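You operate a simulated robot arm through the tools that you are given. There is no shell and no other tool. Be economical: measure what you need, move in short steps, check, and stop when the job is done.

You are at the controls of a simulated robot arm. One attempt, no reset.

TASK
Strap the teal box, then send it down the roller shelf.
Fine: ratchet till the display says TIGHT and seal, without the slack button; then arch back and strap lever open. Where these are worked on the way, their far stop is far enough and under half their travel is too little: strap arch, strap lever.

Only the result counts: the job must be done as asked and must still hold three seconds after the hand-in. Knocking over, shifting, dropping, spilling or breaking anything else fails it. A push-on lid holds only when it is set on centred and level and pressed home; a screw cap is set on level and turned clockwise until tight.

THE ROBOT
A 7-joint arm with a two-finger gripper on a trunk, on a base that drives. Base frame: it is fixed to the floor where the robot stands at the start and does not move with it; the origin is under the middle of the robot, x ahead of it, y to its left, z up; the surface under the hand at the start is at about z = 880. Units: mm, degrees, N and s.
With the tool pointing down near the work surface it reaches from about 300 to 740 mm from the robot's upright axis, wherever it stands. Its first joint turns from -166.0 to 166.0 degrees. Places, roughly: green seal button [500, -200, 900]; plunger [700, -1500, 1100]; pusher [600, -1800, 1000]; ratchet lever [600, -300, 1000]; slack button [600, -200, 900]; strap arch [800, 0, 1000]; strap display [400, -300, 900]; strap lever [500, 100, 900]; yellow stop [500, 500, 800]. Payload 2.94 kg.
Tool frame: the origin (TCP) lies between the finger pads and is the grasp point; the fingertips stand 30 mm ahead of it; z points along the fingers, y is the line along which they close. The gripper opens to 138 mm. The gripper's body begins 109 mm behind the TCP.
Orientation is that of the tool frame in the base frame, as [roll, pitch, yaw] about the fixed x, y, z axes, in that order (R = Rz(yaw) Ry(pitch) Rx(roll)). With the fingers straight down and closing along the base's y, the tool's x points along the base's -x, its y along +y and its z along -z.

THE INTERFACE
- The arm moves only by the tool step_arm. Its argument "increments" is a list of rows, each a list of 3 entries, a list of its own where there are three numbers: the shift along the tool's x, y, z in mm, then the turn, a rotation vector about the tool's x, y, z in degrees, then the finger opening in mm, from 0 to 138. In form: [[[tx, ty, tz], [rx, ry, rz], jaw], ...]. A call has 1 to 10 rows; each row shifts and turns the commanded pose from where the row before left it, along the tool's axes as they then stand. Rows are played at 5 a second. More than 50 mm and 8.6 degrees between two rows, or a gripper value outside its range, and nothing of the call is played. Where a pose cannot be reached the arm comes as near as it can. A force on the tool above 90 N (or 10 N above the force at the start of the call, whichever is more), or a blocked arm, ends the call early, and 0.2 s more pass. Each finger halts on what it meets, pressing with about 37 N; the grip force reading is that of the motor and also rises with nothing between the fingers. The clock runs only during rows and for 0.2 s after the last one: add rows that do not move to give the fingers time. The reply holds the time, the measured pose of the TCP, the force on the tool along the base axes, the opening and the grip force, in the units named above and with some noise, with the torque about the TCP (base axes, N m) and any sound that the robot's microphone picked up, and new pictures: "show" is both (left out), scene, wrist or none.
- Cameras (640 x 400 px; columns grow to the right, rows downward): "scene" is now at [2.3, 116.1, 1550.9]; the picture's right is [-0.23, -0.97, 0.00], its down [-0.63, 0.15, -0.77] and it looks along [0.75, -0.18, -0.64] (base axes); focal length 275 px, centre (320, 200). "wrist" rides on the gripper at [71, 19, -146] in the tool frame; the picture's right is [-0.26, 0.97, 0.00], its down [-0.85, -0.23, -0.48] and it looks along [-0.46, -0.12, 0.88] (tool axes); focal length 280 px, centre (320, 200). There is no depth. A picture from a camera that has moved, and an enlarged one, comes with that camera's place and axes in the base frame and with its lens.
- lift_body(by): slides the trunk up (or, below 0, down) by that many mm; the arm and the scene camera ride with it, the base frame stays. It gives what a move gives, with no picture.
- base_move(legs): drives the robot by 1 to 6 legs, each [ahead, left, turn to the left] in mm, mm and degrees, along the robot's own axes; the way and the turn of a leg run together, so that a leg with both is an arc; at most 1500 mm and 180 degrees a leg. The arm and the cameras ride along, it lands a little off, and it stops where it bumps. It gives what a move gives, and a new picture of the scene camera.
- head_to(pan, tilt): turns the head with the scene camera to pan (to the left, within 86 degrees either way) and tilt (down, from -29 to 69), counted from straight ahead of the robot. It gives what a move gives, and a new picture of the scene camera.
- enlarge(camera, box): a new picture of the part [left, top, right, bottom] of that camera's present view, enlarged. No time passes.
- hand_in(): hands the job in; it is judged then, once.

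Go step by step. Nothing tells you exact positions but the pictures and the camera data: compare them with the known pose of the tool, close in by small moves and look again before you grip or let go. The budget is 120 turns and 260 pictures, counting those below and the enlarged ones. Unless the task says otherwise, let go and move clear before handing in, and close with one line.

The tools are called after "Emit:" as a command line: name --argument value ..., lists and objects as JSON in quotes. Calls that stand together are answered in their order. step_arm: Moves the arm, as the interface text tells. Its arguments: {"type":"object","properties":{"increments":{"type":"array"},"show":{"type":"string","enum":["both","scene","wrist","none"]}},"required":["increments"]} The other tools are called the same way: lift_body (by) slides the trunk up or down; base_move (legs) drives the base; head_to (pan, tilt) turns the head that bears the scene camera; enlarge (camera, box) takes an enlarged picture of a part of a camera's view; hand_in () hands the job in.

At the start:

```text
time: 0.0
ee_pos: [425.7, -4.2, 1273.7]
tcp_rot: [180.0, 0.0, -180.0]
wrist_force: [-0.2, 0.1, -0.5]
wrist_torque: [0.01, 0.01, 0.02]
grip_width: 138.1
grasp_force: 0.0
trunk travel left (down, up): [-400.0, 54.0]
robot x, y, heading: [1.0, -1.2, 0.1]
head pan, tilt: [-13.4, 40.0]
```

scene: 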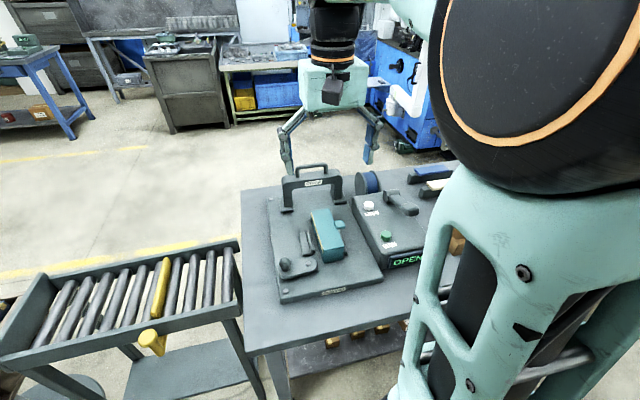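
wrist: 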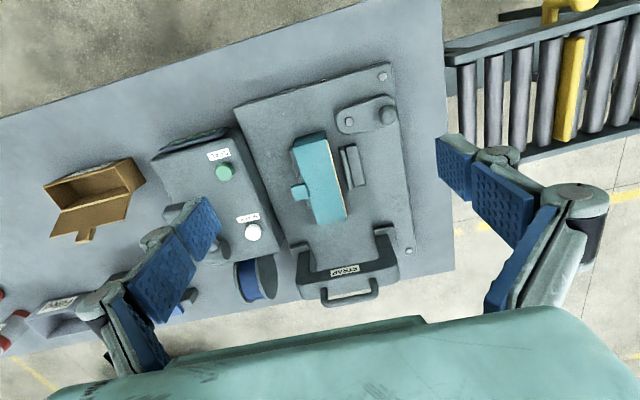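

I see a strapping station: a base plate with the teal box, a strap arch at the far end, a strap lever near, a control unit with display to the right, and a roller shelf to the left with a yellow stop. I look closer first.

Emit:
enlarge --camera "scene" --box '[240, 150, 480, 310]'

Emit:
enlarge --camera "wrist" --box '[140, 50, 460, 310]'

Emit:
enlarge --camera "scene" --box '[0, 230, 260, 400]'

```text
2.50 times, centred on (360, 230) of scene
camera zoom: at [2.3, 116.1, 1550.9], right [-0.23, -0.97, 0.0], down [-0.63, 0.15, -0.77], along [0.75, -0.18, -0.64], focal length 686 px, centre (220, 125)
```

zoom: 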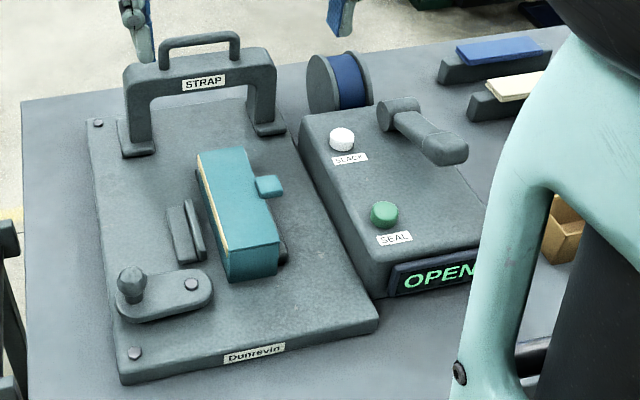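

```text
1.54 times, centred on (300, 180) of wrist
camera zoom: at [353.9, 14.8, 1418.3], right [0.26, 0.97, 0.0], down [0.85, -0.23, 0.48], along [0.46, -0.12, -0.88], focal length 431 px, centre (351, 231)
```

zoom: 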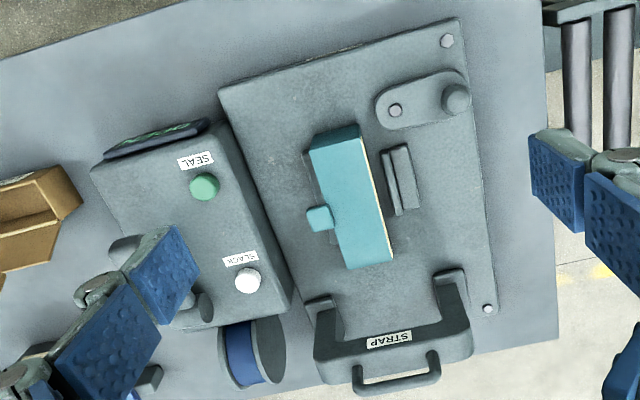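

```text
2.35 times, centred on (130, 315) of scene
camera zoom: at [2.3, 116.1, 1550.9], right [-0.23, -0.97, 0.0], down [-0.63, 0.15, -0.77], along [0.75, -0.18, -0.64], focal length 646 px, centre (767, -71)
```

zoom: 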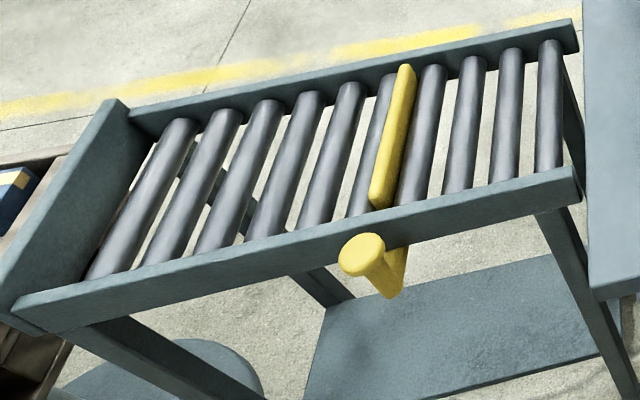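

Seal button triangulates to about (497,-200,950). I close the fingers and shift right to see the ratchet lever clearly.

Emit:
step_arm --increments '[[[15, -40, 5], [0, 0, 0], 100], [[15, -40, 5], [0, 0, 0], 70], [[15, -40, 5], [0, 0, 0], 40], [[15, -40, 5], [0, 0, 0], 20], [[15, -40, 5], [0, 0, 0], 0], [[0, 0, 0], [0, 0, 0], 0], [[0, 0, 0], [0, 0, 0], 0]]'

Emit:
head_to --pan 20 --tilt 45

```text
time: 1.6
ee_pos: [349.5, -205.0, 1249.7]
tcp_rot: [180.0, 0.0, -179.9]
wrist_force: [0.2, -0.5, -0.3]
wrist_torque: [0.0, -0.01, -0.02]
grip_width: 0.0
grasp_force: 28.2
trunk travel left (down, up): [-400.0, 54.0]
robot x, y, heading: [1.4, -0.3, 0.2]
head pan, tilt: [-13.4, 40.0]
camera scene: at [2.3, 116.2, 1550.9], right [-0.23, -0.97, 0.0], down [-0.63, 0.15, -0.77], along [0.75, -0.18, -0.64], focal length 275 px, centre (320, 200)
camera wrist: at [279.4, -185.2, 1393.5], right [0.26, 0.97, 0.0], down [0.85, -0.23, 0.48], along [0.46, -0.12, -0.88], focal length 280 px, centre (320, 200)
```

scene: 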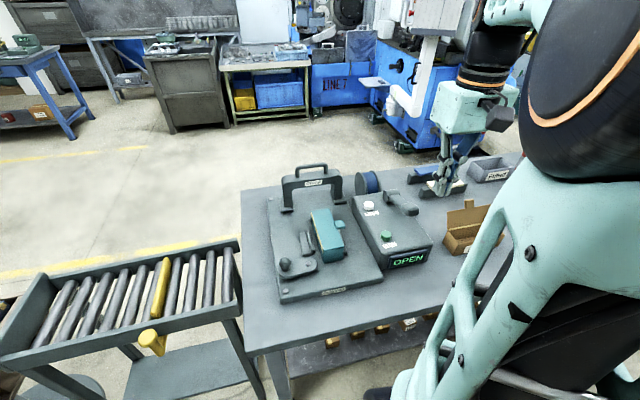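
wrist: 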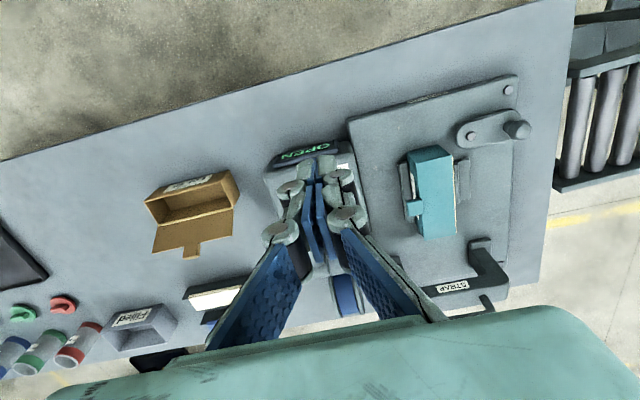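

```text
time: 2.6
ee_pos: [350.0, -203.8, 1248.1]
tcp_rot: [180.0, 0.0, 180.0]
wrist_force: [-0.3, -0.8, 0.1]
wrist_torque: [-0.02, 0.0, -0.02]
grip_width: 0.2
grasp_force: 28.0
trunk travel left (down, up): [-400.0, 54.0]
robot x, y, heading: [1.2, 0.6, 0.0]
head pan, tilt: [20.0, 45.0]
camera scene: at [-4.0, 163.6, 1543.6], right [0.34, -0.94, 0.0], down [-0.66, -0.24, -0.71], along [0.66, 0.24, -0.71], focal length 275 px, centre (320, 200)
```

scene: 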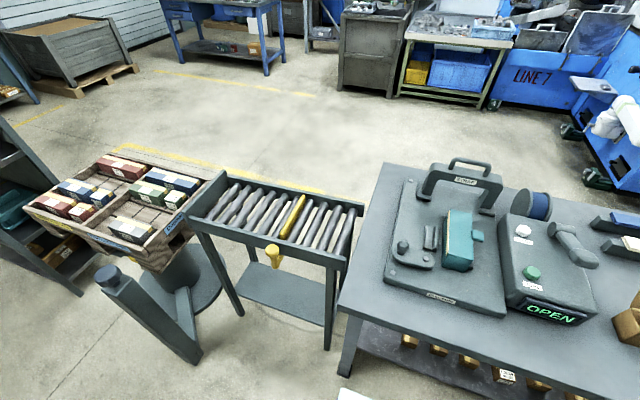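

I zoom on the shelf and station from this view.

Emit:
enlarge --camera "scene" --box '[80, 140, 380, 330]'

Emit:
enlarge --camera "scene" --box '[370, 140, 610, 330]'

```text
2.11 times, centred on (230, 235) of scene
camera zoom: at [-4.0, 163.6, 1543.6], right [0.34, -0.94, 0.0], down [-0.66, -0.24, -0.71], along [0.66, 0.24, -0.71], focal length 578 px, centre (510, 126)
```

zoom: 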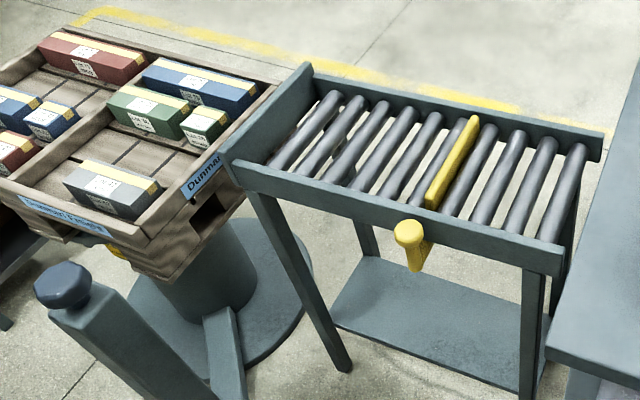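

```text
2.11 times, centred on (490, 235) of scene
camera zoom: at [-4.0, 163.6, 1543.6], right [0.34, -0.94, 0.0], down [-0.66, -0.24, -0.71], along [0.66, 0.24, -0.71], focal length 578 px, centre (-38, 126)
```

zoom: 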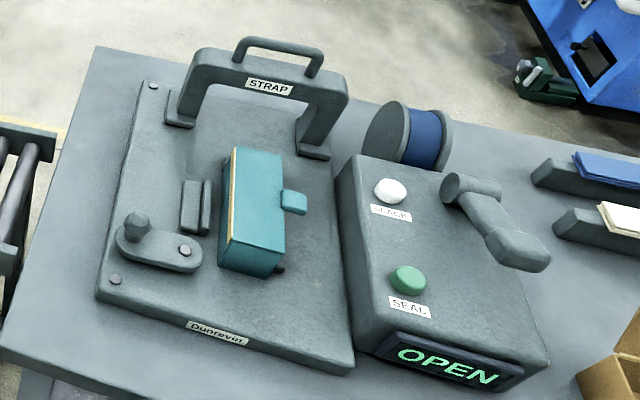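

The grip of the ratchet lever appears near (534,-291,1000). I go right and a bit lower for a side view by the wrist camera.

Emit:
step_arm --increments '[[[0, -40, 10], [0, 0, 0], 0], [[0, -40, 10], [0, 0, 0], 0], [[0, -40, 10], [0, 0, 0], 0], [[0, -40, 10], [0, 0, 0], 0], [[0, -40, 10], [0, 0, 0], 0], [[0, 0, 0], [0, 0, 0], 0]]' --show "wrist"

Emit:
enlarge --camera "wrist" --box '[330, 60, 640, 340]'

Emit:
head_to --pan -20 --tilt 40

Emit:
enlarge --camera "scene" --box '[220, 130, 460, 290]'

```text
time: 4.0
ee_pos: [349.5, -404.7, 1198.1]
tcp_rot: [-179.9, 0.0, -180.0]
wrist_force: [-0.6, -0.3, 0.9]
wrist_torque: [-0.02, 0.03, 0.02]
grip_width: 0.2
grasp_force: 28.6
trunk travel left (down, up): [-400.0, 54.0]
robot x, y, heading: [1.6, 1.2, -0.0]
head pan, tilt: [20.0, 45.0]
camera wrist: at [278.4, -385.9, 1342.5], right [0.26, 0.97, 0.0], down [0.85, -0.23, 0.48], along [0.46, -0.12, -0.88], focal length 280 px, centre (320, 200)
```

wrist: 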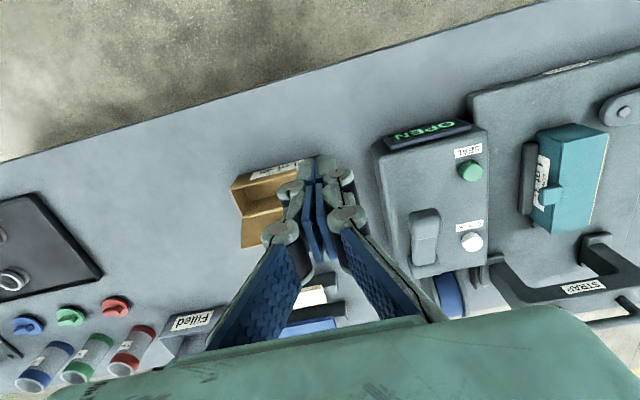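

```text
1.43 times, centred on (485, 200) of wrist
camera zoom: at [278.4, -385.9, 1342.5], right [0.26, 0.97, 0.0], down [0.85, -0.23, 0.48], along [0.46, -0.12, -0.88], focal length 401 px, centre (84, 200)
```

zoom: 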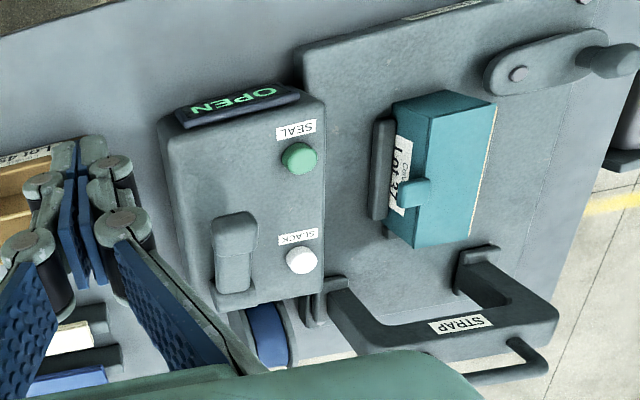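

```text
time: 5.1
ee_pos: [350.3, -404.6, 1199.0]
tcp_rot: [-179.9, 0.0, 179.9]
wrist_force: [-0.1, 0.3, 0.5]
wrist_torque: [0.01, -0.02, 0.0]
grip_width: 0.0
grasp_force: 28.4
trunk travel left (down, up): [-400.0, 54.0]
robot x, y, heading: [-1.3, 0.7, -0.1]
head pan, tilt: [-20.0, 40.0]
camera scene: at [-0.5, 106.9, 1550.9], right [-0.34, -0.94, 0.0], down [-0.6, 0.22, -0.77], along [0.72, -0.26, -0.64], focal length 275 px, centre (320, 200)
```

scene: 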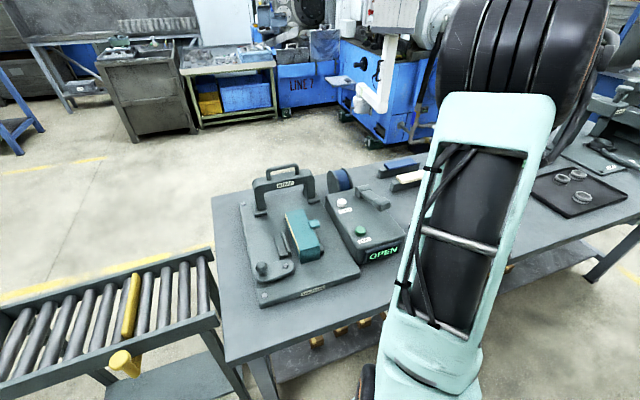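

```text
2.50 times, centred on (340, 210) of scene
camera zoom: at [-0.5, 106.9, 1550.9], right [-0.34, -0.94, 0.0], down [-0.6, 0.22, -0.77], along [0.72, -0.26, -0.64], focal length 686 px, centre (270, 175)
```

zoom: 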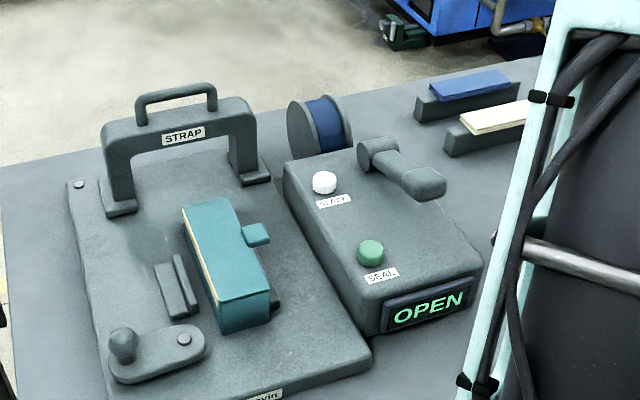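

The ratchet lever pivots near (648,-290,965) with its grip at (530,-291,998). Now I look at the strap lever and pad from closer.

Emit:
step_arm --increments '[[[0, 45, 0], [0, 0, 0], 0], [[0, 45, 0], [0, 0, 0], 0], [[0, 45, 0], [0, 0, 0], 0], [[0, 45, 0], [0, 0, 0], 0], [[0, 45, 0], [0, 0, 0], 0], [[0, 45, 0], [0, 0, 0], 0], [[0, 45, 0], [0, 0, 0], 0], [[0, 45, 0], [0, 0, 0], 0], [[0, 45, 0], [0, 0, 0], 0], [[0, 45, 0], [0, 0, 0], 0]]' --show "none"

Emit:
step_arm --increments '[[[0, 45, 10], [0, 0, 0], 0], [[0, 45, 10], [0, 0, 0], 0], [[0, 45, 10], [0, 0, 0], 0], [[0, 0, 0], [0, 0, 0], 0]]' --show "wrist"

Emit:
enlarge --camera "wrist" --box '[60, 80, 320, 300]'

```text
time: 7.3
ee_pos: [350.8, 46.0, 1192.9]
tcp_rot: [180.0, -1.4, 179.9]
wrist_force: [-0.5, 0.0, -0.6]
wrist_torque: [-0.01, 0.0, 0.0]
grip_width: 0.2
grasp_force: 28.4
trunk travel left (down, up): [-400.0, 54.0]
robot x, y, heading: [2.2, 0.6, 0.1]
head pan, tilt: [-20.0, 40.0]
```

```text
time: 8.3
ee_pos: [350.1, 182.2, 1170.5]
tcp_rot: [179.9, 0.1, -180.0]
wrist_force: [-0.5, 0.4, 0.5]
wrist_torque: [0.02, 0.01, -0.04]
grip_width: 0.1
grasp_force: 28.5
trunk travel left (down, up): [-400.0, 54.0]
robot x, y, heading: [-4.0, -0.0, 0.0]
head pan, tilt: [-20.0, 40.0]
camera wrist: at [278.2, 200.6, 1314.4], right [0.26, 0.97, 0.0], down [0.85, -0.23, 0.48], along [0.46, -0.12, -0.88], focal length 280 px, centre (320, 200)
```

wrist: 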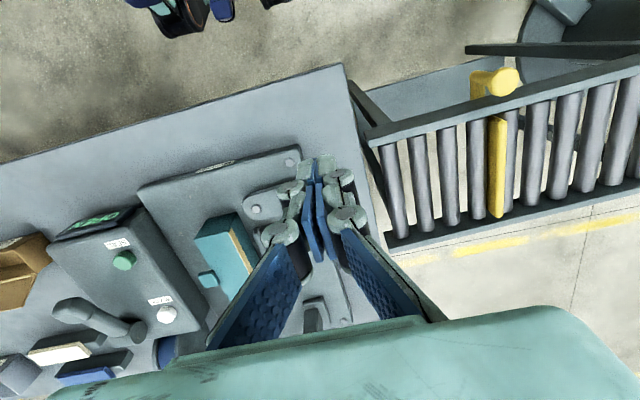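

```text
1.82 times, centred on (190, 190) of wrist
camera zoom: at [278.2, 200.6, 1314.4], right [0.26, 0.97, 0.0], down [0.85, -0.23, 0.48], along [0.46, -0.12, -0.88], focal length 510 px, centre (556, 218)
```

zoom: 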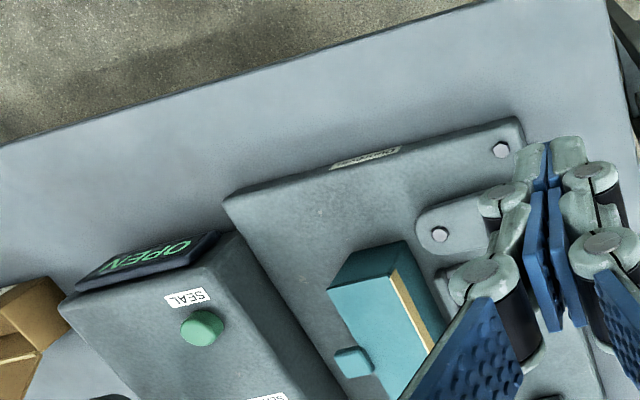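

I check base clearance to the table by looking down, since the arch handle at x≈766 is beyond the stated reach.

Emit:
head_to --pan 10 --tilt 69

```text
time: 9.2
ee_pos: [349.3, 180.0, 1166.3]
tcp_rot: [-179.9, -0.6, 179.9]
wrist_force: [-0.3, -0.7, -0.6]
wrist_torque: [-0.01, 0.03, 0.04]
grip_width: 0.0
grasp_force: 28.3
trunk travel left (down, up): [-400.0, 54.0]
robot x, y, heading: [-1.2, -4.2, 0.1]
head pan, tilt: [10.0, 68.8]
camera scene: at [-2.4, 120.7, 1540.5], right [-0.19, -0.98, 0.0], down [-0.72, 0.14, -0.68], along [0.67, -0.13, -0.73], focal length 275 px, centre (320, 200)
```

scene: 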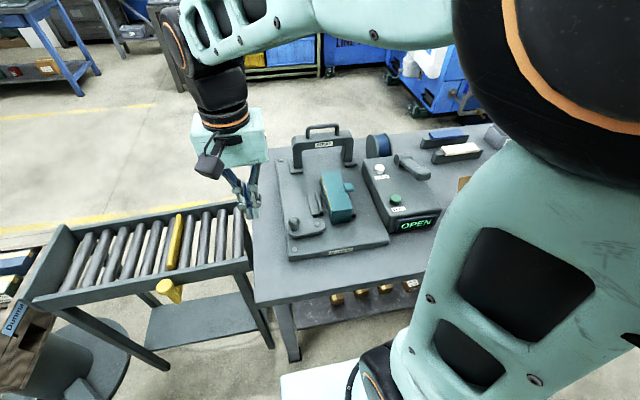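

The base has little room ahead, so I'll try arm reach with the tool tilted outward. Moving above the station first.

Emit:
step_arm --increments '[[[-40, -30, 0], [0, 0, 0], 0], [[-40, -30, 0], [0, 0, 0], 0], [[-40, -30, 0], [0, 0, 0], 0], [[-40, -30, 0], [0, 0, 0], 0], [[-40, -30, 0], [0, 0, 0], 0], [[-40, -30, 0], [0, 0, 0], 0], [[-40, -35, 0], [0, 0, 0], 0], [[-40, 0, 0], [0, 0, 0], 0], [[-40, 0, 0], [0, 0, 0], 0], [[-20, 0, 0], [0, 0, 0], 0]]' --show "none"

Emit:
step_arm --increments '[[[-30, 0, 0], [0, 0, 0], 0], [[-30, 0, 0], [0, 0, 0], 0], [[-30, 0, 0], [0, 0, 0], 0], [[0, 0, 0], [0, 0, 0], 0]]'

```text
refused: row 7 steps farther than a row can; nothing moved
```

```text
time: 10.2
ee_pos: [438.3, 181.4, 1169.4]
tcp_rot: [-180.0, 0.1, -180.0]
wrist_force: [-0.2, -0.3, 0.8]
wrist_torque: [-0.01, 0.02, -0.03]
grip_width: 0.1
grasp_force: 28.5
trunk travel left (down, up): [-400.0, 54.0]
robot x, y, heading: [-0.9, -3.2, 0.0]
head pan, tilt: [10.0, 68.8]
camera scene: at [-25.5, 145.6, 1514.8], right [0.17, -0.98, 0.0], down [-0.92, -0.16, -0.36], along [0.36, 0.06, -0.93], focal length 275 px, centre (320, 200)
camera wrist: at [367.7, 200.3, 1313.9], right [0.26, 0.97, 0.0], down [0.85, -0.23, 0.48], along [0.46, -0.12, -0.88], focal length 280 px, centre (320, 200)
```

scene: 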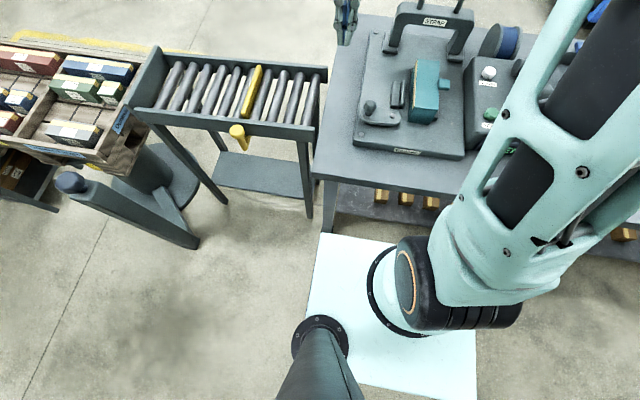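
wrist: 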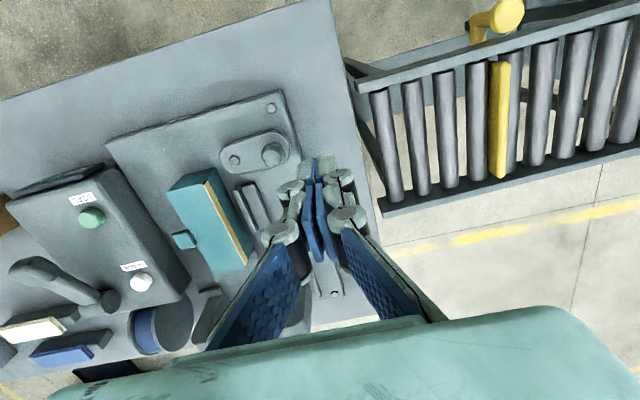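

Now carry on to above the arch.

Emit:
step_arm --increments '[[[-30, -31, 0], [0, 0, 0], 0], [[-30, -31, 0], [0, 0, 0], 0], [[-30, -31, 0], [0, 0, 0], 0], [[-30, -31, 0], [0, 0, 0], 0], [[-30, -31, 0], [0, 0, 0], 0], [[-30, -31, 0], [0, 0, 0], 0], [[-30, -31, 0], [0, 0, 0], 0], [[-40, 0, 0], [0, 0, 0], 0], [[-40, 0, 0], [0, 0, 0], 0], [[0, 0, 0], [0, 0, 0], 0]]' --show "none"

Emit:
head_to --pan 0 --tilt 40

```text
time: 12.4
ee_pos: [695.5, -33.4, 1159.7]
tcp_rot: [179.9, 0.1, -180.0]
wrist_force: [-0.5, -0.1, -0.4]
wrist_torque: [-0.02, -0.02, 0.02]
grip_width: 0.0
grasp_force: 28.4
out of reach, approached as far as the arm can: row 9
trunk travel left (down, up): [-400.0, 54.0]
robot x, y, heading: [0.7, -1.7, -0.2]
head pan, tilt: [10.0, 68.8]
```

```text
time: 13.3
ee_pos: [696.5, -35.3, 1158.7]
tcp_rot: [180.0, 0.1, -180.0]
wrist_force: [0.2, -0.4, 0.5]
wrist_torque: [0.02, -0.01, 0.03]
grip_width: 0.0
grasp_force: 28.7
trunk travel left (down, up): [-400.0, 54.0]
robot x, y, heading: [-1.3, -0.5, -0.0]
head pan, tilt: [0.0, 40.0]
camera scene: at [4.6, 135.9, 1550.8], right [0.0, -1.0, 0.0], down [-0.64, 0.0, -0.77], along [0.77, 0.0, -0.64], focal length 275 px, centre (320, 200)
```

scene: 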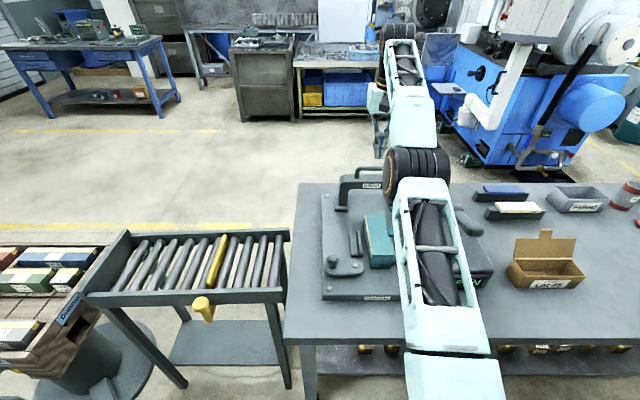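

Reach ends near 700 tool-down, so I tilt the fingers outward by 40° and look.

Emit:
step_arm --increments '[[[0, 0, 0], [0, -8, 0], 0], [[0, 0, 0], [0, -8, 0], 0], [[0, 0, 0], [0, -8, 0], 0], [[0, 0, 0], [0, -8, 0], 0], [[0, 0, 0], [0, -8, 0], 0], [[0, 0, 0], [0, 0, 0], 0]]'

```text
time: 14.7
ee_pos: [865.9, -43.7, 1227.7]
tcp_rot: [180.0, 40.0, 180.0]
wrist_force: [0.1, 0.5, 0.7]
wrist_torque: [0.0, 0.01, -0.01]
grip_width: 0.0
grasp_force: 28.5
out of reach, approached as far as the arm can: row 1, 2, 3, 4, 5
trunk travel left (down, up): [-400.0, 54.0]
robot x, y, heading: [-4.3, -1.1, -0.0]
head pan, tilt: [0.0, 40.0]
camera scene: at [4.6, 135.9, 1550.9], right [0.0, -1.0, 0.0], down [-0.64, 0.0, -0.77], along [0.77, 0.0, -0.64], focal length 275 px, centre (320, 200)
camera wrist: at [718.5, -25.8, 1292.7], right [0.2, 0.97, 0.17], down [0.34, -0.23, 0.91], along [0.92, -0.12, -0.38], focal length 280 px, centre (320, 200)
```

scene: 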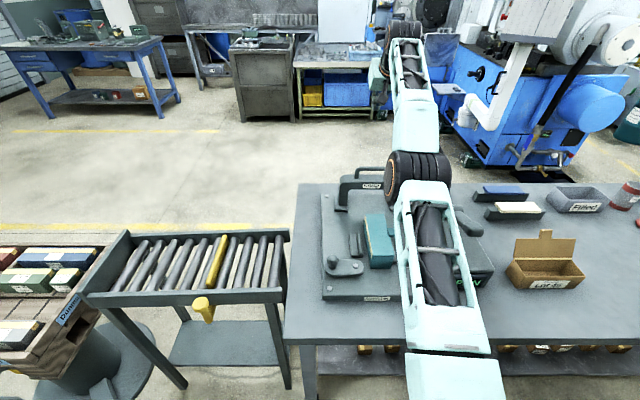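
wrist: 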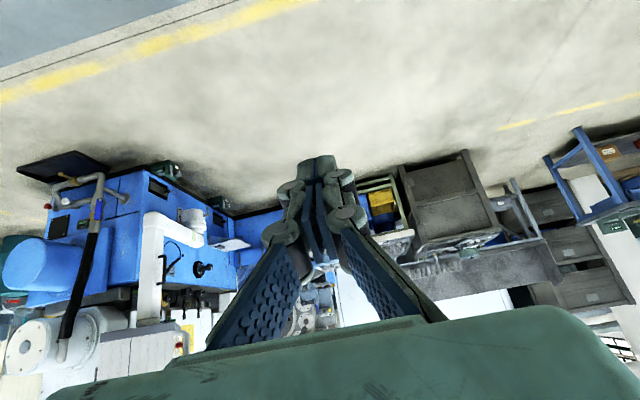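

The tilted pose reaches to x≈866. I move to just behind and above the handle.

Emit:
step_arm --increments '[[[36, 2, 16.6], [0, 0, 0], 0], [[36, 2, 16.6], [0, 0, 0], 0], [[36, 2, 16.6], [0, 0, 0], 0], [[0, 0, 0], [0, 0, 0], 0]]'

Emit:
enlarge --camera "scene" --box '[290, 100, 490, 310]'

```text
time: 15.7
ee_pos: [891.7, -44.2, 1143.2]
tcp_rot: [180.0, 40.0, -180.0]
wrist_force: [-0.5, 0.0, 0.2]
wrist_torque: [0.06, 0.01, -0.01]
grip_width: 0.0
grasp_force: 28.3
out of reach, approached as far as the arm can: row 1, 2, 3
trunk travel left (down, up): [-400.0, 54.0]
robot x, y, heading: [1.1, 1.2, -0.0]
head pan, tilt: [0.0, 40.0]
camera scene: at [4.6, 135.9, 1550.9], right [0.0, -1.0, 0.0], down [-0.64, 0.0, -0.77], along [0.77, 0.0, -0.64], focal length 275 px, centre (320, 200)
camera wrist: at [745.1, -24.7, 1208.4], right [0.2, 0.97, 0.17], down [0.35, -0.23, 0.91], along [0.92, -0.12, -0.38], focal length 280 px, centre (320, 200)
```

scene: 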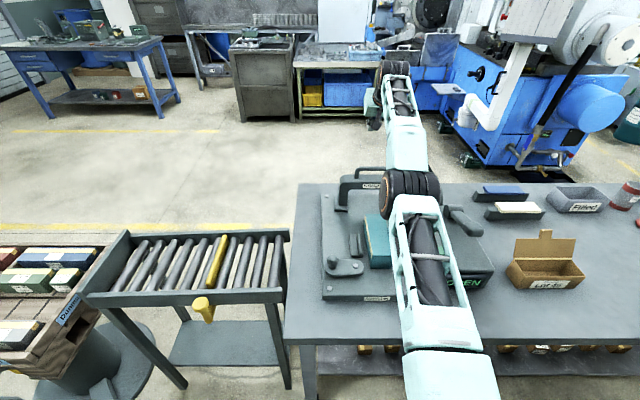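
wrist: 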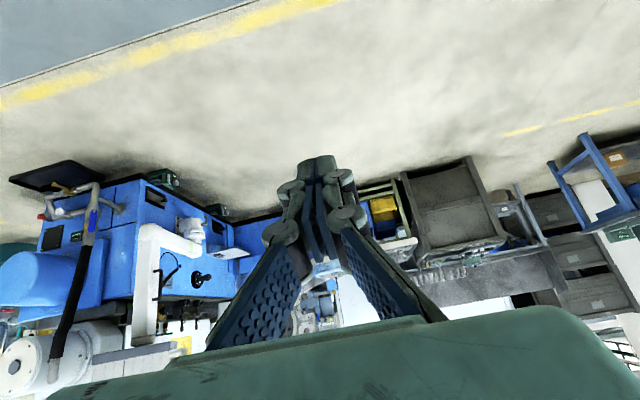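

```text
1.90 times, centred on (390, 205) of scene
camera zoom: at [4.6, 135.9, 1550.9], right [0.0, -1.0, 0.0], down [-0.64, 0.0, -0.77], along [0.77, 0.0, -0.64], focal length 523 px, centre (187, 190)
```

zoom: 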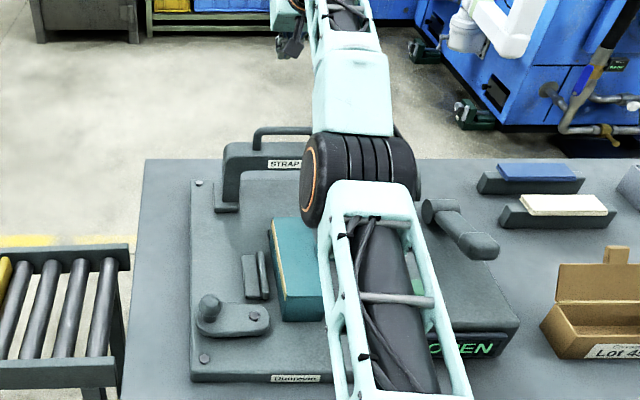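

The arm is stretched straight and overshooting; I retreat up and back to get off that singular stretch.

Emit:
step_arm --increments '[[[12, 0, -29], [0, 0, 0], 0], [[12, 0, -29], [0, 0, 0], 0], [[12, 0, -29], [0, 0, 0], 0], [[12, 0, -29], [0, 0, 0], 0], [[0, 0, 0], [0, 0, 0], 0]]' --show "scene"

```text
time: 16.9
ee_pos: [865.1, -49.1, 1228.5]
tcp_rot: [180.0, 39.8, 180.0]
wrist_force: [0.0, -0.8, 0.0]
wrist_torque: [0.0, -0.01, 0.01]
grip_width: 0.1
grasp_force: 28.3
out of reach, approached as far as the arm can: row 1, 2, 3, 4
trunk travel left (down, up): [-400.0, 54.0]
robot x, y, heading: [-1.8, 0.1, 0.2]
head pan, tilt: [0.0, 40.0]
camera scene: at [4.8, 135.9, 1550.9], right [0.0, -1.0, 0.0], down [-0.64, 0.0, -0.77], along [0.77, 0.0, -0.64], focal length 275 px, centre (320, 200)
```

scene: 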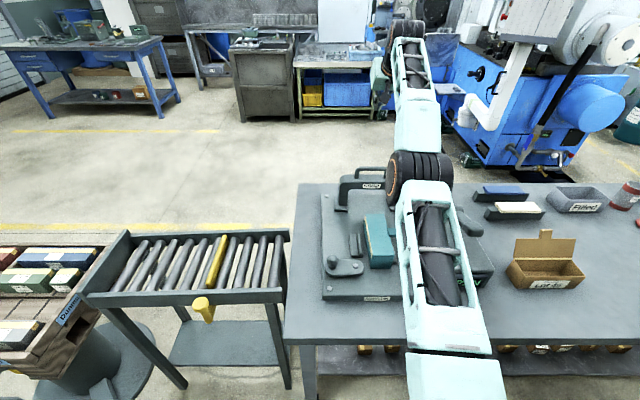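

The elbow seems stuck straight; I try un-tilting while retreating along the fingers.

Emit:
step_arm --increments '[[[0, 0, -45], [0, 8, 0], 0], [[0, 0, -45], [0, 8, 0], 0], [[20, 0, -40], [0, 8, 0], 0], [[30, 0, -35], [0, 8, 0], 0], [[40, 0, 0], [0, 8, 0], 0], [[40, 0, 0], [0, 0, 0], 0], [[0, 0, 0], [0, 0, 0], 0]]' --show "scene"

```text
time: 18.5
ee_pos: [574.8, -47.7, 1304.3]
tcp_rot: [-180.0, 0.0, -180.0]
wrist_force: [0.2, 0.3, -0.6]
wrist_torque: [-0.02, 0.02, -0.01]
grip_width: 0.1
grasp_force: 28.4
out of reach, approached as far as the arm can: row 1, 2, 3, 4
trunk travel left (down, up): [-400.0, 54.0]
robot x, y, heading: [3.0, -2.4, 0.2]
head pan, tilt: [0.0, 40.0]
camera scene: at [5.3, 135.9, 1550.8], right [0.0, -1.0, 0.0], down [-0.64, 0.0, -0.77], along [0.77, 0.0, -0.64], focal length 275 px, centre (320, 200)
```

scene: 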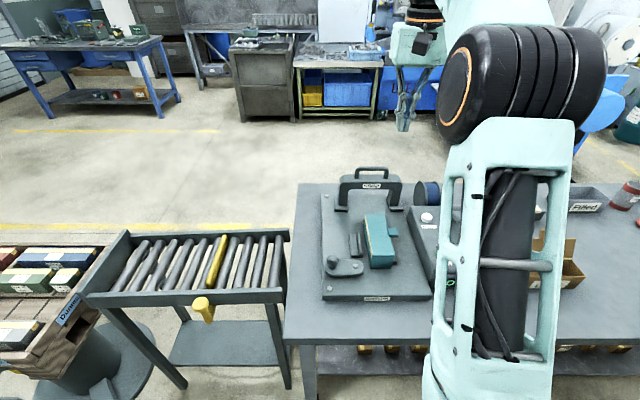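

Unstuck. Now tilt 30° here, with the elbow bent, then travel to behind the handle.

Emit:
step_arm --increments '[[[0, 0, 0], [0, -7.5, 0], 0], [[0, 0, 0], [0, -7.5, 0], 0], [[0, 0, 0], [0, -7.5, 0], 0], [[0, 0, 0], [0, -7.5, 0], 0], [[0, 0, 0], [0, 0, 0], 0]]' --show "none"

Emit:
step_arm --increments '[[[-15.4, 1.4, 40.9], [0, 0, 0], 0], [[-15.4, 1.4, 40.9], [0, 0, 0], 0], [[-15.4, 1.4, 40.9], [0, 0, 0], 0], [[-15.4, 1.4, 40.9], [0, 0, 0], 0], [[-15.4, 1.4, 40.9], [0, 0, 0], 0], [[-15.4, 1.4, 40.9], [0, 0, 0], 0], [[-15.4, 1.4, 40.9], [0, 0, 0], 0], [[0, 0, 0], [0, 0, 0], 0]]'

Emit:
enlarge --camera "scene" --box '[300, 90, 500, 220]'

```text
time: 19.7
ee_pos: [575.2, -48.1, 1303.5]
tcp_rot: [-180.0, 30.1, -180.0]
wrist_force: [-0.8, 0.2, 0.1]
wrist_torque: [-0.01, 0.0, 0.01]
grip_width: 0.0
grasp_force: 28.6
trunk travel left (down, up): [-400.0, 54.0]
robot x, y, heading: [4.5, 0.5, 0.1]
head pan, tilt: [0.0, 40.0]
```

```text
time: 21.5
ee_pos: [811.4, -38.6, 1109.5]
tcp_rot: [179.9, 30.0, 180.0]
wrist_force: [0.4, 0.6, -0.4]
wrist_torque: [0.0, 0.0, 0.01]
grip_width: 0.0
grasp_force: 28.2
trunk travel left (down, up): [-400.0, 54.0]
robot x, y, heading: [-1.8, 2.2, -0.1]
head pan, tilt: [0.0, 40.0]
camera scene: at [4.3, 135.9, 1550.9], right [0.0, -1.0, 0.0], down [-0.64, 0.0, -0.77], along [0.77, 0.0, -0.64], focal length 275 px, centre (320, 200)
camera wrist: at [676.2, -19.2, 1199.1], right [0.23, 0.97, 0.13], down [0.5, -0.23, 0.84], along [0.84, -0.12, -0.53], focal length 280 px, centre (320, 200)
```

scene: 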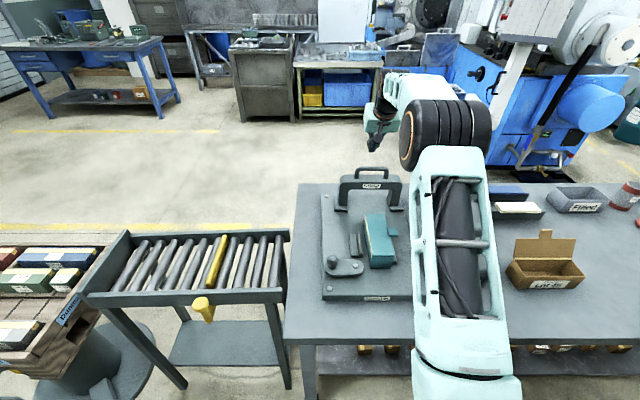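
wrist: 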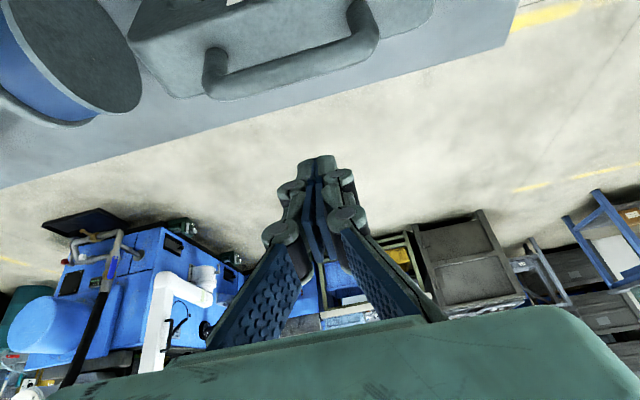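

```text
3.08 times, centred on (400, 155) of scene
camera zoom: at [4.3, 135.9, 1550.9], right [0.0, -1.0, 0.0], down [-0.64, 0.0, -0.77], along [0.77, 0.0, -0.64], focal length 845 px, centre (74, 338)
```

zoom: 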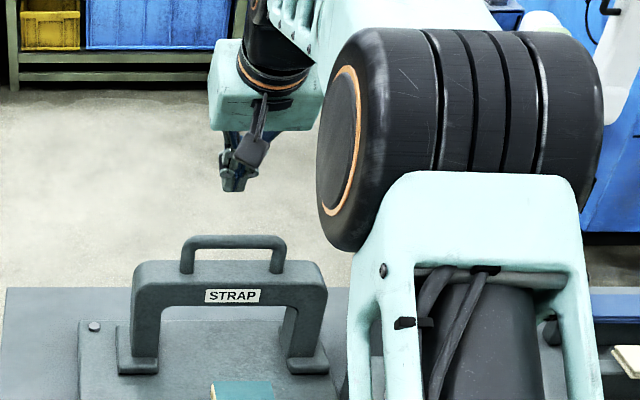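

The handle bar is confirmed at (768,-37,1046). I lower behind it, then draw it toward the robot.

Emit:
step_arm --increments '[[[17, 0, 29.5], [0, 0, 0], 0], [[17, 0, 29.5], [0, 0, 0], 0], [[0, 0, 0], [0, 0, 0], 0]]' --show "none"

Emit:
step_arm --increments '[[[17.3, 0, -10], [0, 0, 0], 0], [[17.3, 0, -10], [0, 0, 0], 0], [[17.3, 0, -10], [0, 0, 0], 0], [[0, 0, 0], [0, 0, 0], 0]]'

```text
time: 22.3
ee_pos: [810.8, -37.1, 1040.9]
tcp_rot: [180.0, 30.0, 180.0]
wrist_force: [0.6, 0.1, 0.0]
wrist_torque: [0.0, 0.0, 0.03]
grip_width: 0.0
grasp_force: 28.6
trunk travel left (down, up): [-400.0, 54.0]
robot x, y, heading: [0.3, 0.3, 0.0]
head pan, tilt: [0.0, 40.0]
```

```text
time: 23.3
ee_pos: [750.9, -37.2, 1041.3]
tcp_rot: [-179.9, 29.9, 180.0]
wrist_force: [-0.2, 0.5, 0.2]
wrist_torque: [-0.02, 0.0, 0.0]
grip_width: 0.0
grasp_force: 28.5
trunk travel left (down, up): [-400.0, 54.0]
robot x, y, heading: [5.0, 0.1, -0.2]
head pan, tilt: [0.0, 40.0]
camera scene: at [4.6, 135.9, 1550.8], right [0.0, -1.0, 0.0], down [-0.64, 0.0, -0.77], along [0.77, 0.0, -0.64], focal length 275 px, centre (320, 200)
camera wrist: at [617.2, -18.1, 1130.6], right [0.23, 0.97, 0.13], down [0.5, -0.23, 0.84], along [0.84, -0.12, -0.53], focal length 280 px, centre (320, 200)
```

scene: 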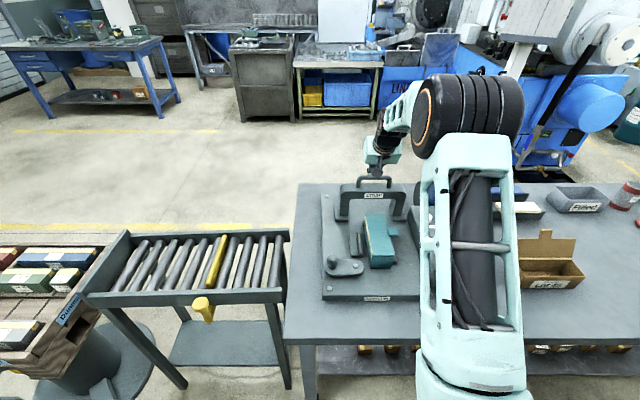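
wrist: 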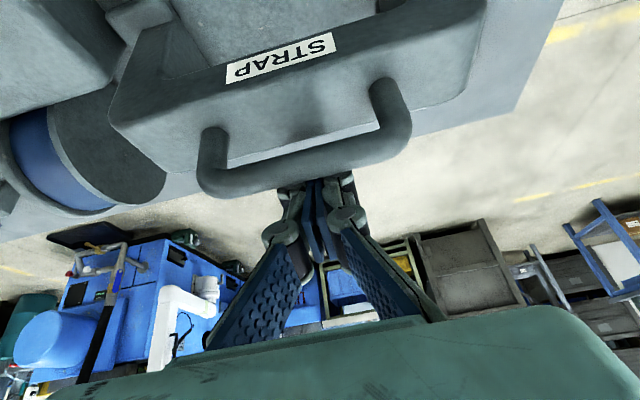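

The arch is following with negligible force. I continue along its arc to about 45°.

Emit:
step_arm --increments '[[[20.5, 0, -11.9], [0, 0, 0], 0], [[20.5, 0, -11.9], [0, 0, 0], 0], [[20.5, 0, -11.9], [0, 0, 0], 0], [[19.4, 0, 2.6], [0, 0, 0], 0], [[19.4, 0, 2.6], [0, 0, 0], 0], [[0, 0, 0], [0, 0, 0], 0]]'

Emit:
enlarge --camera "scene" --box '[300, 130, 460, 310]'

```text
time: 24.7
ee_pos: [653.6, -37.6, 1020.2]
tcp_rot: [180.0, 30.6, 179.9]
wrist_force: [22.4, 0.8, 14.9]
wrist_torque: [0.23, 1.07, 0.06]
grip_width: 5.7
grasp_force: 28.6
trunk travel left (down, up): [-400.0, 54.0]
robot x, y, heading: [1.9, -1.3, -0.0]
head pan, tilt: [0.0, 40.0]
camera scene: at [6.5, 136.1, 1551.1], right [0.0, -1.0, 0.0], down [-0.64, 0.0, -0.77], along [0.77, 0.0, -0.64], focal length 275 px, centre (320, 200)
camera wrist: at [518.6, -17.6, 1109.3], right [0.23, 0.97, 0.13], down [0.49, -0.23, 0.84], along [0.84, -0.12, -0.52], focal length 280 px, centre (320, 200)
```

scene: 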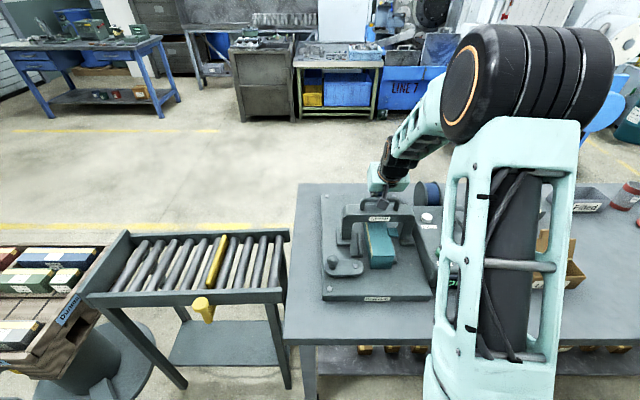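
wrist: 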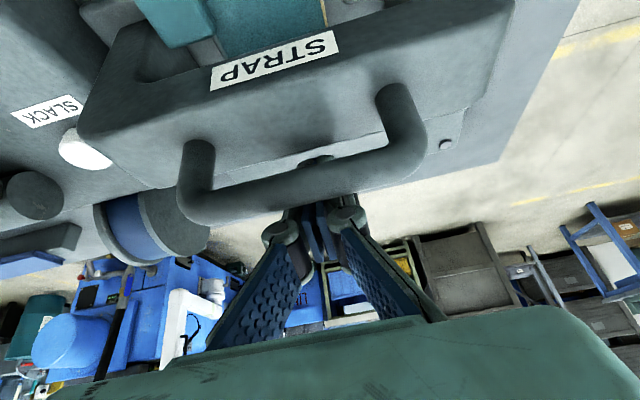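

```text
2.22 times, centred on (380, 220) of scene
camera zoom: at [6.5, 136.1, 1551.1], right [0.0, -1.0, 0.0], down [-0.64, 0.0, -0.77], along [0.77, 0.0, -0.64], focal length 610 px, centre (187, 156)
```

zoom: 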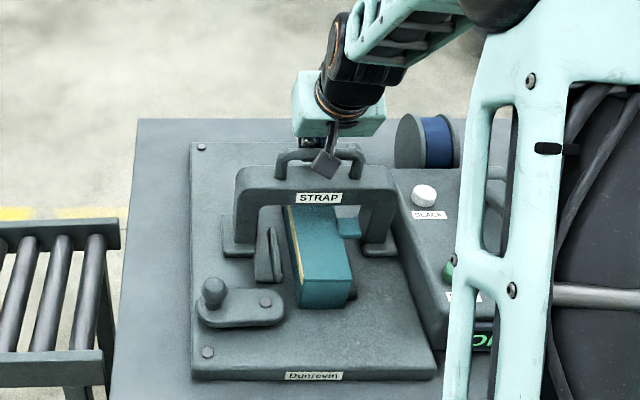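

The arch slides along the plate rather than tilting; it's now over the box. I push a little more straight in -x to check if it's at its stop.

Emit:
step_arm --increments '[[[13, 0, -7.5], [0, 0, 0], 0], [[0, 0, 0], [0, 0, 0], 0], [[0, 0, 0], [0, 0, 0], 0]]' --show "none"

Emit:
enlarge --camera "scene" --box '[300, 130, 460, 310]'

```text
time: 25.5
ee_pos: [651.0, -36.9, 1025.2]
tcp_rot: [-179.9, 31.9, -179.9]
wrist_force: [64.1, 2.8, 17.1]
wrist_torque: [0.33, 2.08, -0.01]
grip_width: 6.1
grasp_force: 28.4
trunk travel left (down, up): [-400.0, 54.0]
robot x, y, heading: [-1.0, -3.6, 0.1]
head pan, tilt: [0.0, 40.0]
```

```text
2.22 times, centred on (380, 220) of scene
camera zoom: at [12.4, 136.4, 1550.9], right [0.0, -1.0, 0.0], down [-0.65, 0.0, -0.76], along [0.76, 0.0, -0.65], focal length 610 px, centre (187, 156)
```

zoom: 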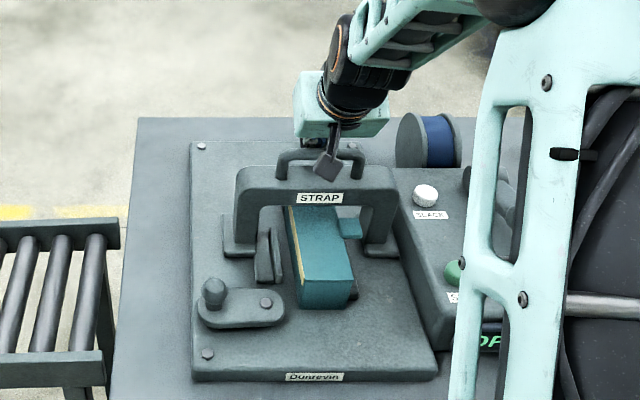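

The arch is at its stop (64 N). I back off, lift clear, and un-tilt toward the strap lever.

Emit:
step_arm --increments '[[[-26, 0, 15], [0, 0, 0], 0], [[-15, 0, -26], [0, 0, 0], 0], [[-20, 0, -35], [0, 0, 0], 0], [[-20, 0, -35], [0, 0, 0], 0], [[-5, 0, -40], [0, 0, 0], 0], [[20, 0, -40], [0, 7.5, 0], 0], [[20, 0, -30], [0, 7.5, 0], 0], [[40, 0, 0], [0, 7.5, 0], 0], [[45, 0, 0], [0, 7.5, 0], 0], [[0, 0, 0], [0, 0, 0], 0]]'

```text
time: 27.7
ee_pos: [497.8, -39.4, 1194.9]
tcp_rot: [180.0, -0.1, -180.0]
wrist_force: [-0.2, 0.0, 0.3]
wrist_torque: [-0.01, 0.02, -0.03]
grip_width: 0.0
grasp_force: 28.7
trunk travel left (down, up): [-400.0, 54.0]
robot x, y, heading: [2.7, -1.8, 0.3]
head pan, tilt: [0.0, 40.0]
camera scene: at [4.7, 135.9, 1550.9], right [0.0, -1.0, 0.0], down [-0.64, 0.0, -0.77], along [0.77, 0.0, -0.64], focal length 275 px, centre (320, 200)
camera wrist: at [427.0, -19.7, 1339.1], right [0.26, 0.97, 0.0], down [0.85, -0.23, 0.47], along [0.46, -0.12, -0.88], focal length 280 px, centre (320, 200)
```

scene: 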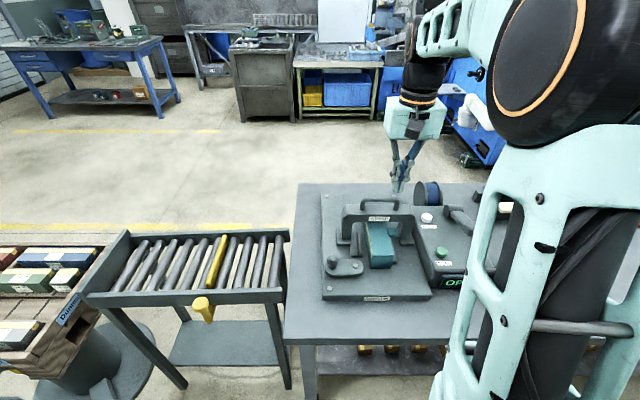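
wrist: 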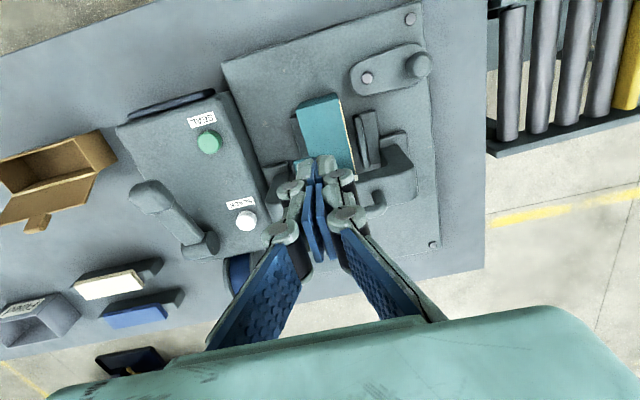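

Display still OPEN. The lever knob is near (480,104,935), pivot (481,37). I go above it with open fingers.

Emit:
step_arm --increments '[[[4, 36, 30], [0, 0, 0], 20], [[4, 36, 30], [0, 0, 0], 40], [[5, 36, 30], [0, 0, 0], 60], [[5, 35, 30], [0, 0, 0], 70], [[0, 0, 30], [0, 0, 0], 70], [[0, 0, 0], [0, 0, 0], 70]]'

Emit:
enlarge --camera "scene" --box '[300, 180, 460, 310]'

```text
time: 29.1
ee_pos: [479.7, 105.4, 1043.5]
tcp_rot: [-180.0, 0.0, -180.0]
wrist_force: [-0.2, -0.3, -0.4]
wrist_torque: [0.02, -0.01, 0.06]
grip_width: 70.2
grasp_force: 0.0
trunk travel left (down, up): [-400.0, 54.0]
robot x, y, heading: [-1.0, 1.4, -0.4]
head pan, tilt: [0.0, 40.0]
camera scene: at [4.6, 135.9, 1550.9], right [0.0, -1.0, 0.0], down [-0.64, 0.0, -0.77], along [0.77, 0.0, -0.64], focal length 275 px, centre (320, 200)
camera wrist: at [408.8, 124.6, 1188.5], right [0.26, 0.97, 0.0], down [0.85, -0.23, 0.48], along [0.46, -0.12, -0.88], focal length 280 px, centre (320, 200)
```

scene: 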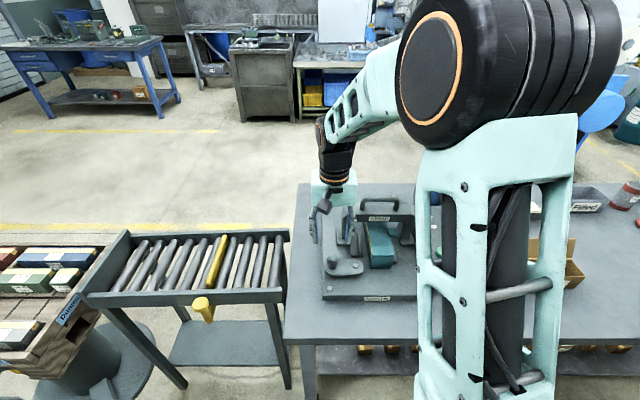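
wrist: 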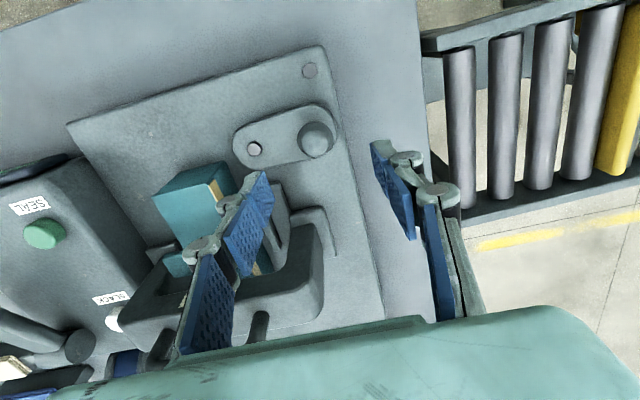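

```text
3.08 times, centred on (380, 245) of scene
camera zoom: at [4.6, 135.9, 1550.9], right [0.0, -1.0, 0.0], down [-0.64, 0.0, -0.77], along [0.77, 0.0, -0.64], focal length 845 px, centre (135, 62)
```

zoom: 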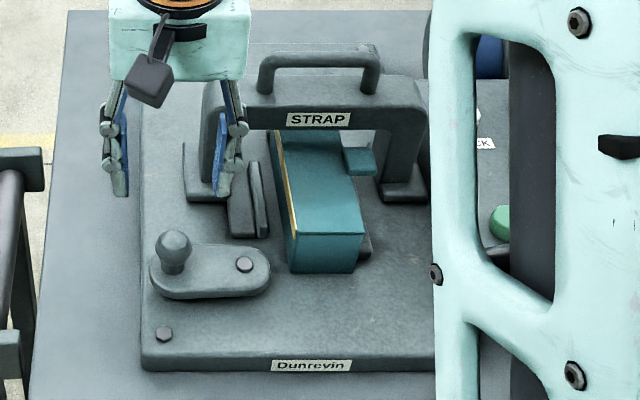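

Knob ball is at about (476,104,943). I descend and pinch it.

Emit:
step_arm --increments '[[[4, -1, 31], [0, 0, 0], 70], [[0, 0, 31], [0, 0, 0], 70], [[0, 0, 31], [0, 0, 0], 70], [[0, 0, 0], [0, 0, 0], 50], [[0, 0, 0], [0, 0, 0], 35], [[0, 0, 0], [0, 0, 0], 20], [[0, 0, 0], [0, 0, 0], 15], [[0, 0, 0], [0, 0, 0], 15]]' --show "wrist"

```text
time: 30.9
ee_pos: [475.1, 100.1, 951.4]
tcp_rot: [-180.0, 0.0, 179.9]
wrist_force: [-0.6, -18.1, -5.6]
wrist_torque: [-0.14, -0.28, -0.13]
grip_width: 31.7
grasp_force: 44.8
trunk travel left (down, up): [-400.0, 54.0]
robot x, y, heading: [-0.8, 0.3, 0.2]
head pan, tilt: [0.0, 40.0]
camera wrist: at [405.0, 120.2, 1095.4], right [0.26, 0.96, 0.0], down [0.85, -0.23, 0.47], along [0.46, -0.13, -0.88], focal length 280 px, centre (320, 200)
```

wrist: 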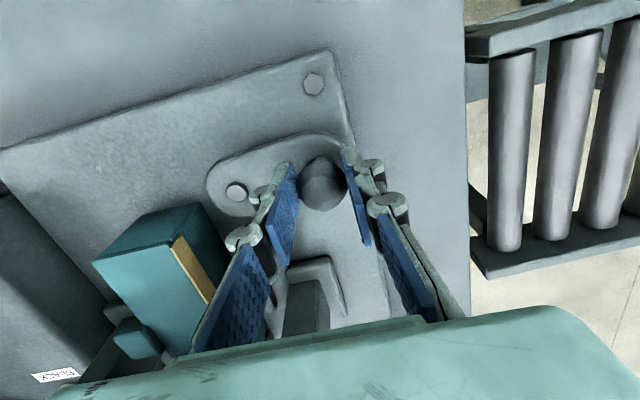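

Gripped (32 mm). I test a small move +x to feel which way the lever turns.

Emit:
step_arm --increments '[[[-8, -3, 0], [0, 0, 0], 20], [[-8, 0, 0], [0, 0, 0], 20], [[0, 0, 0], [0, 0, 0], 20]]' --show "none"

```text
time: 31.7
ee_pos: [483.4, 100.5, 950.8]
tcp_rot: [-179.9, -0.7, -179.9]
wrist_force: [-31.8, -9.3, -2.7]
wrist_torque: [-0.01, 0.01, -0.02]
grip_width: 31.4
grasp_force: 45.0
trunk travel left (down, up): [-400.0, 54.0]
robot x, y, heading: [-3.5, -3.2, 0.0]
head pan, tilt: [0.0, 40.0]
```

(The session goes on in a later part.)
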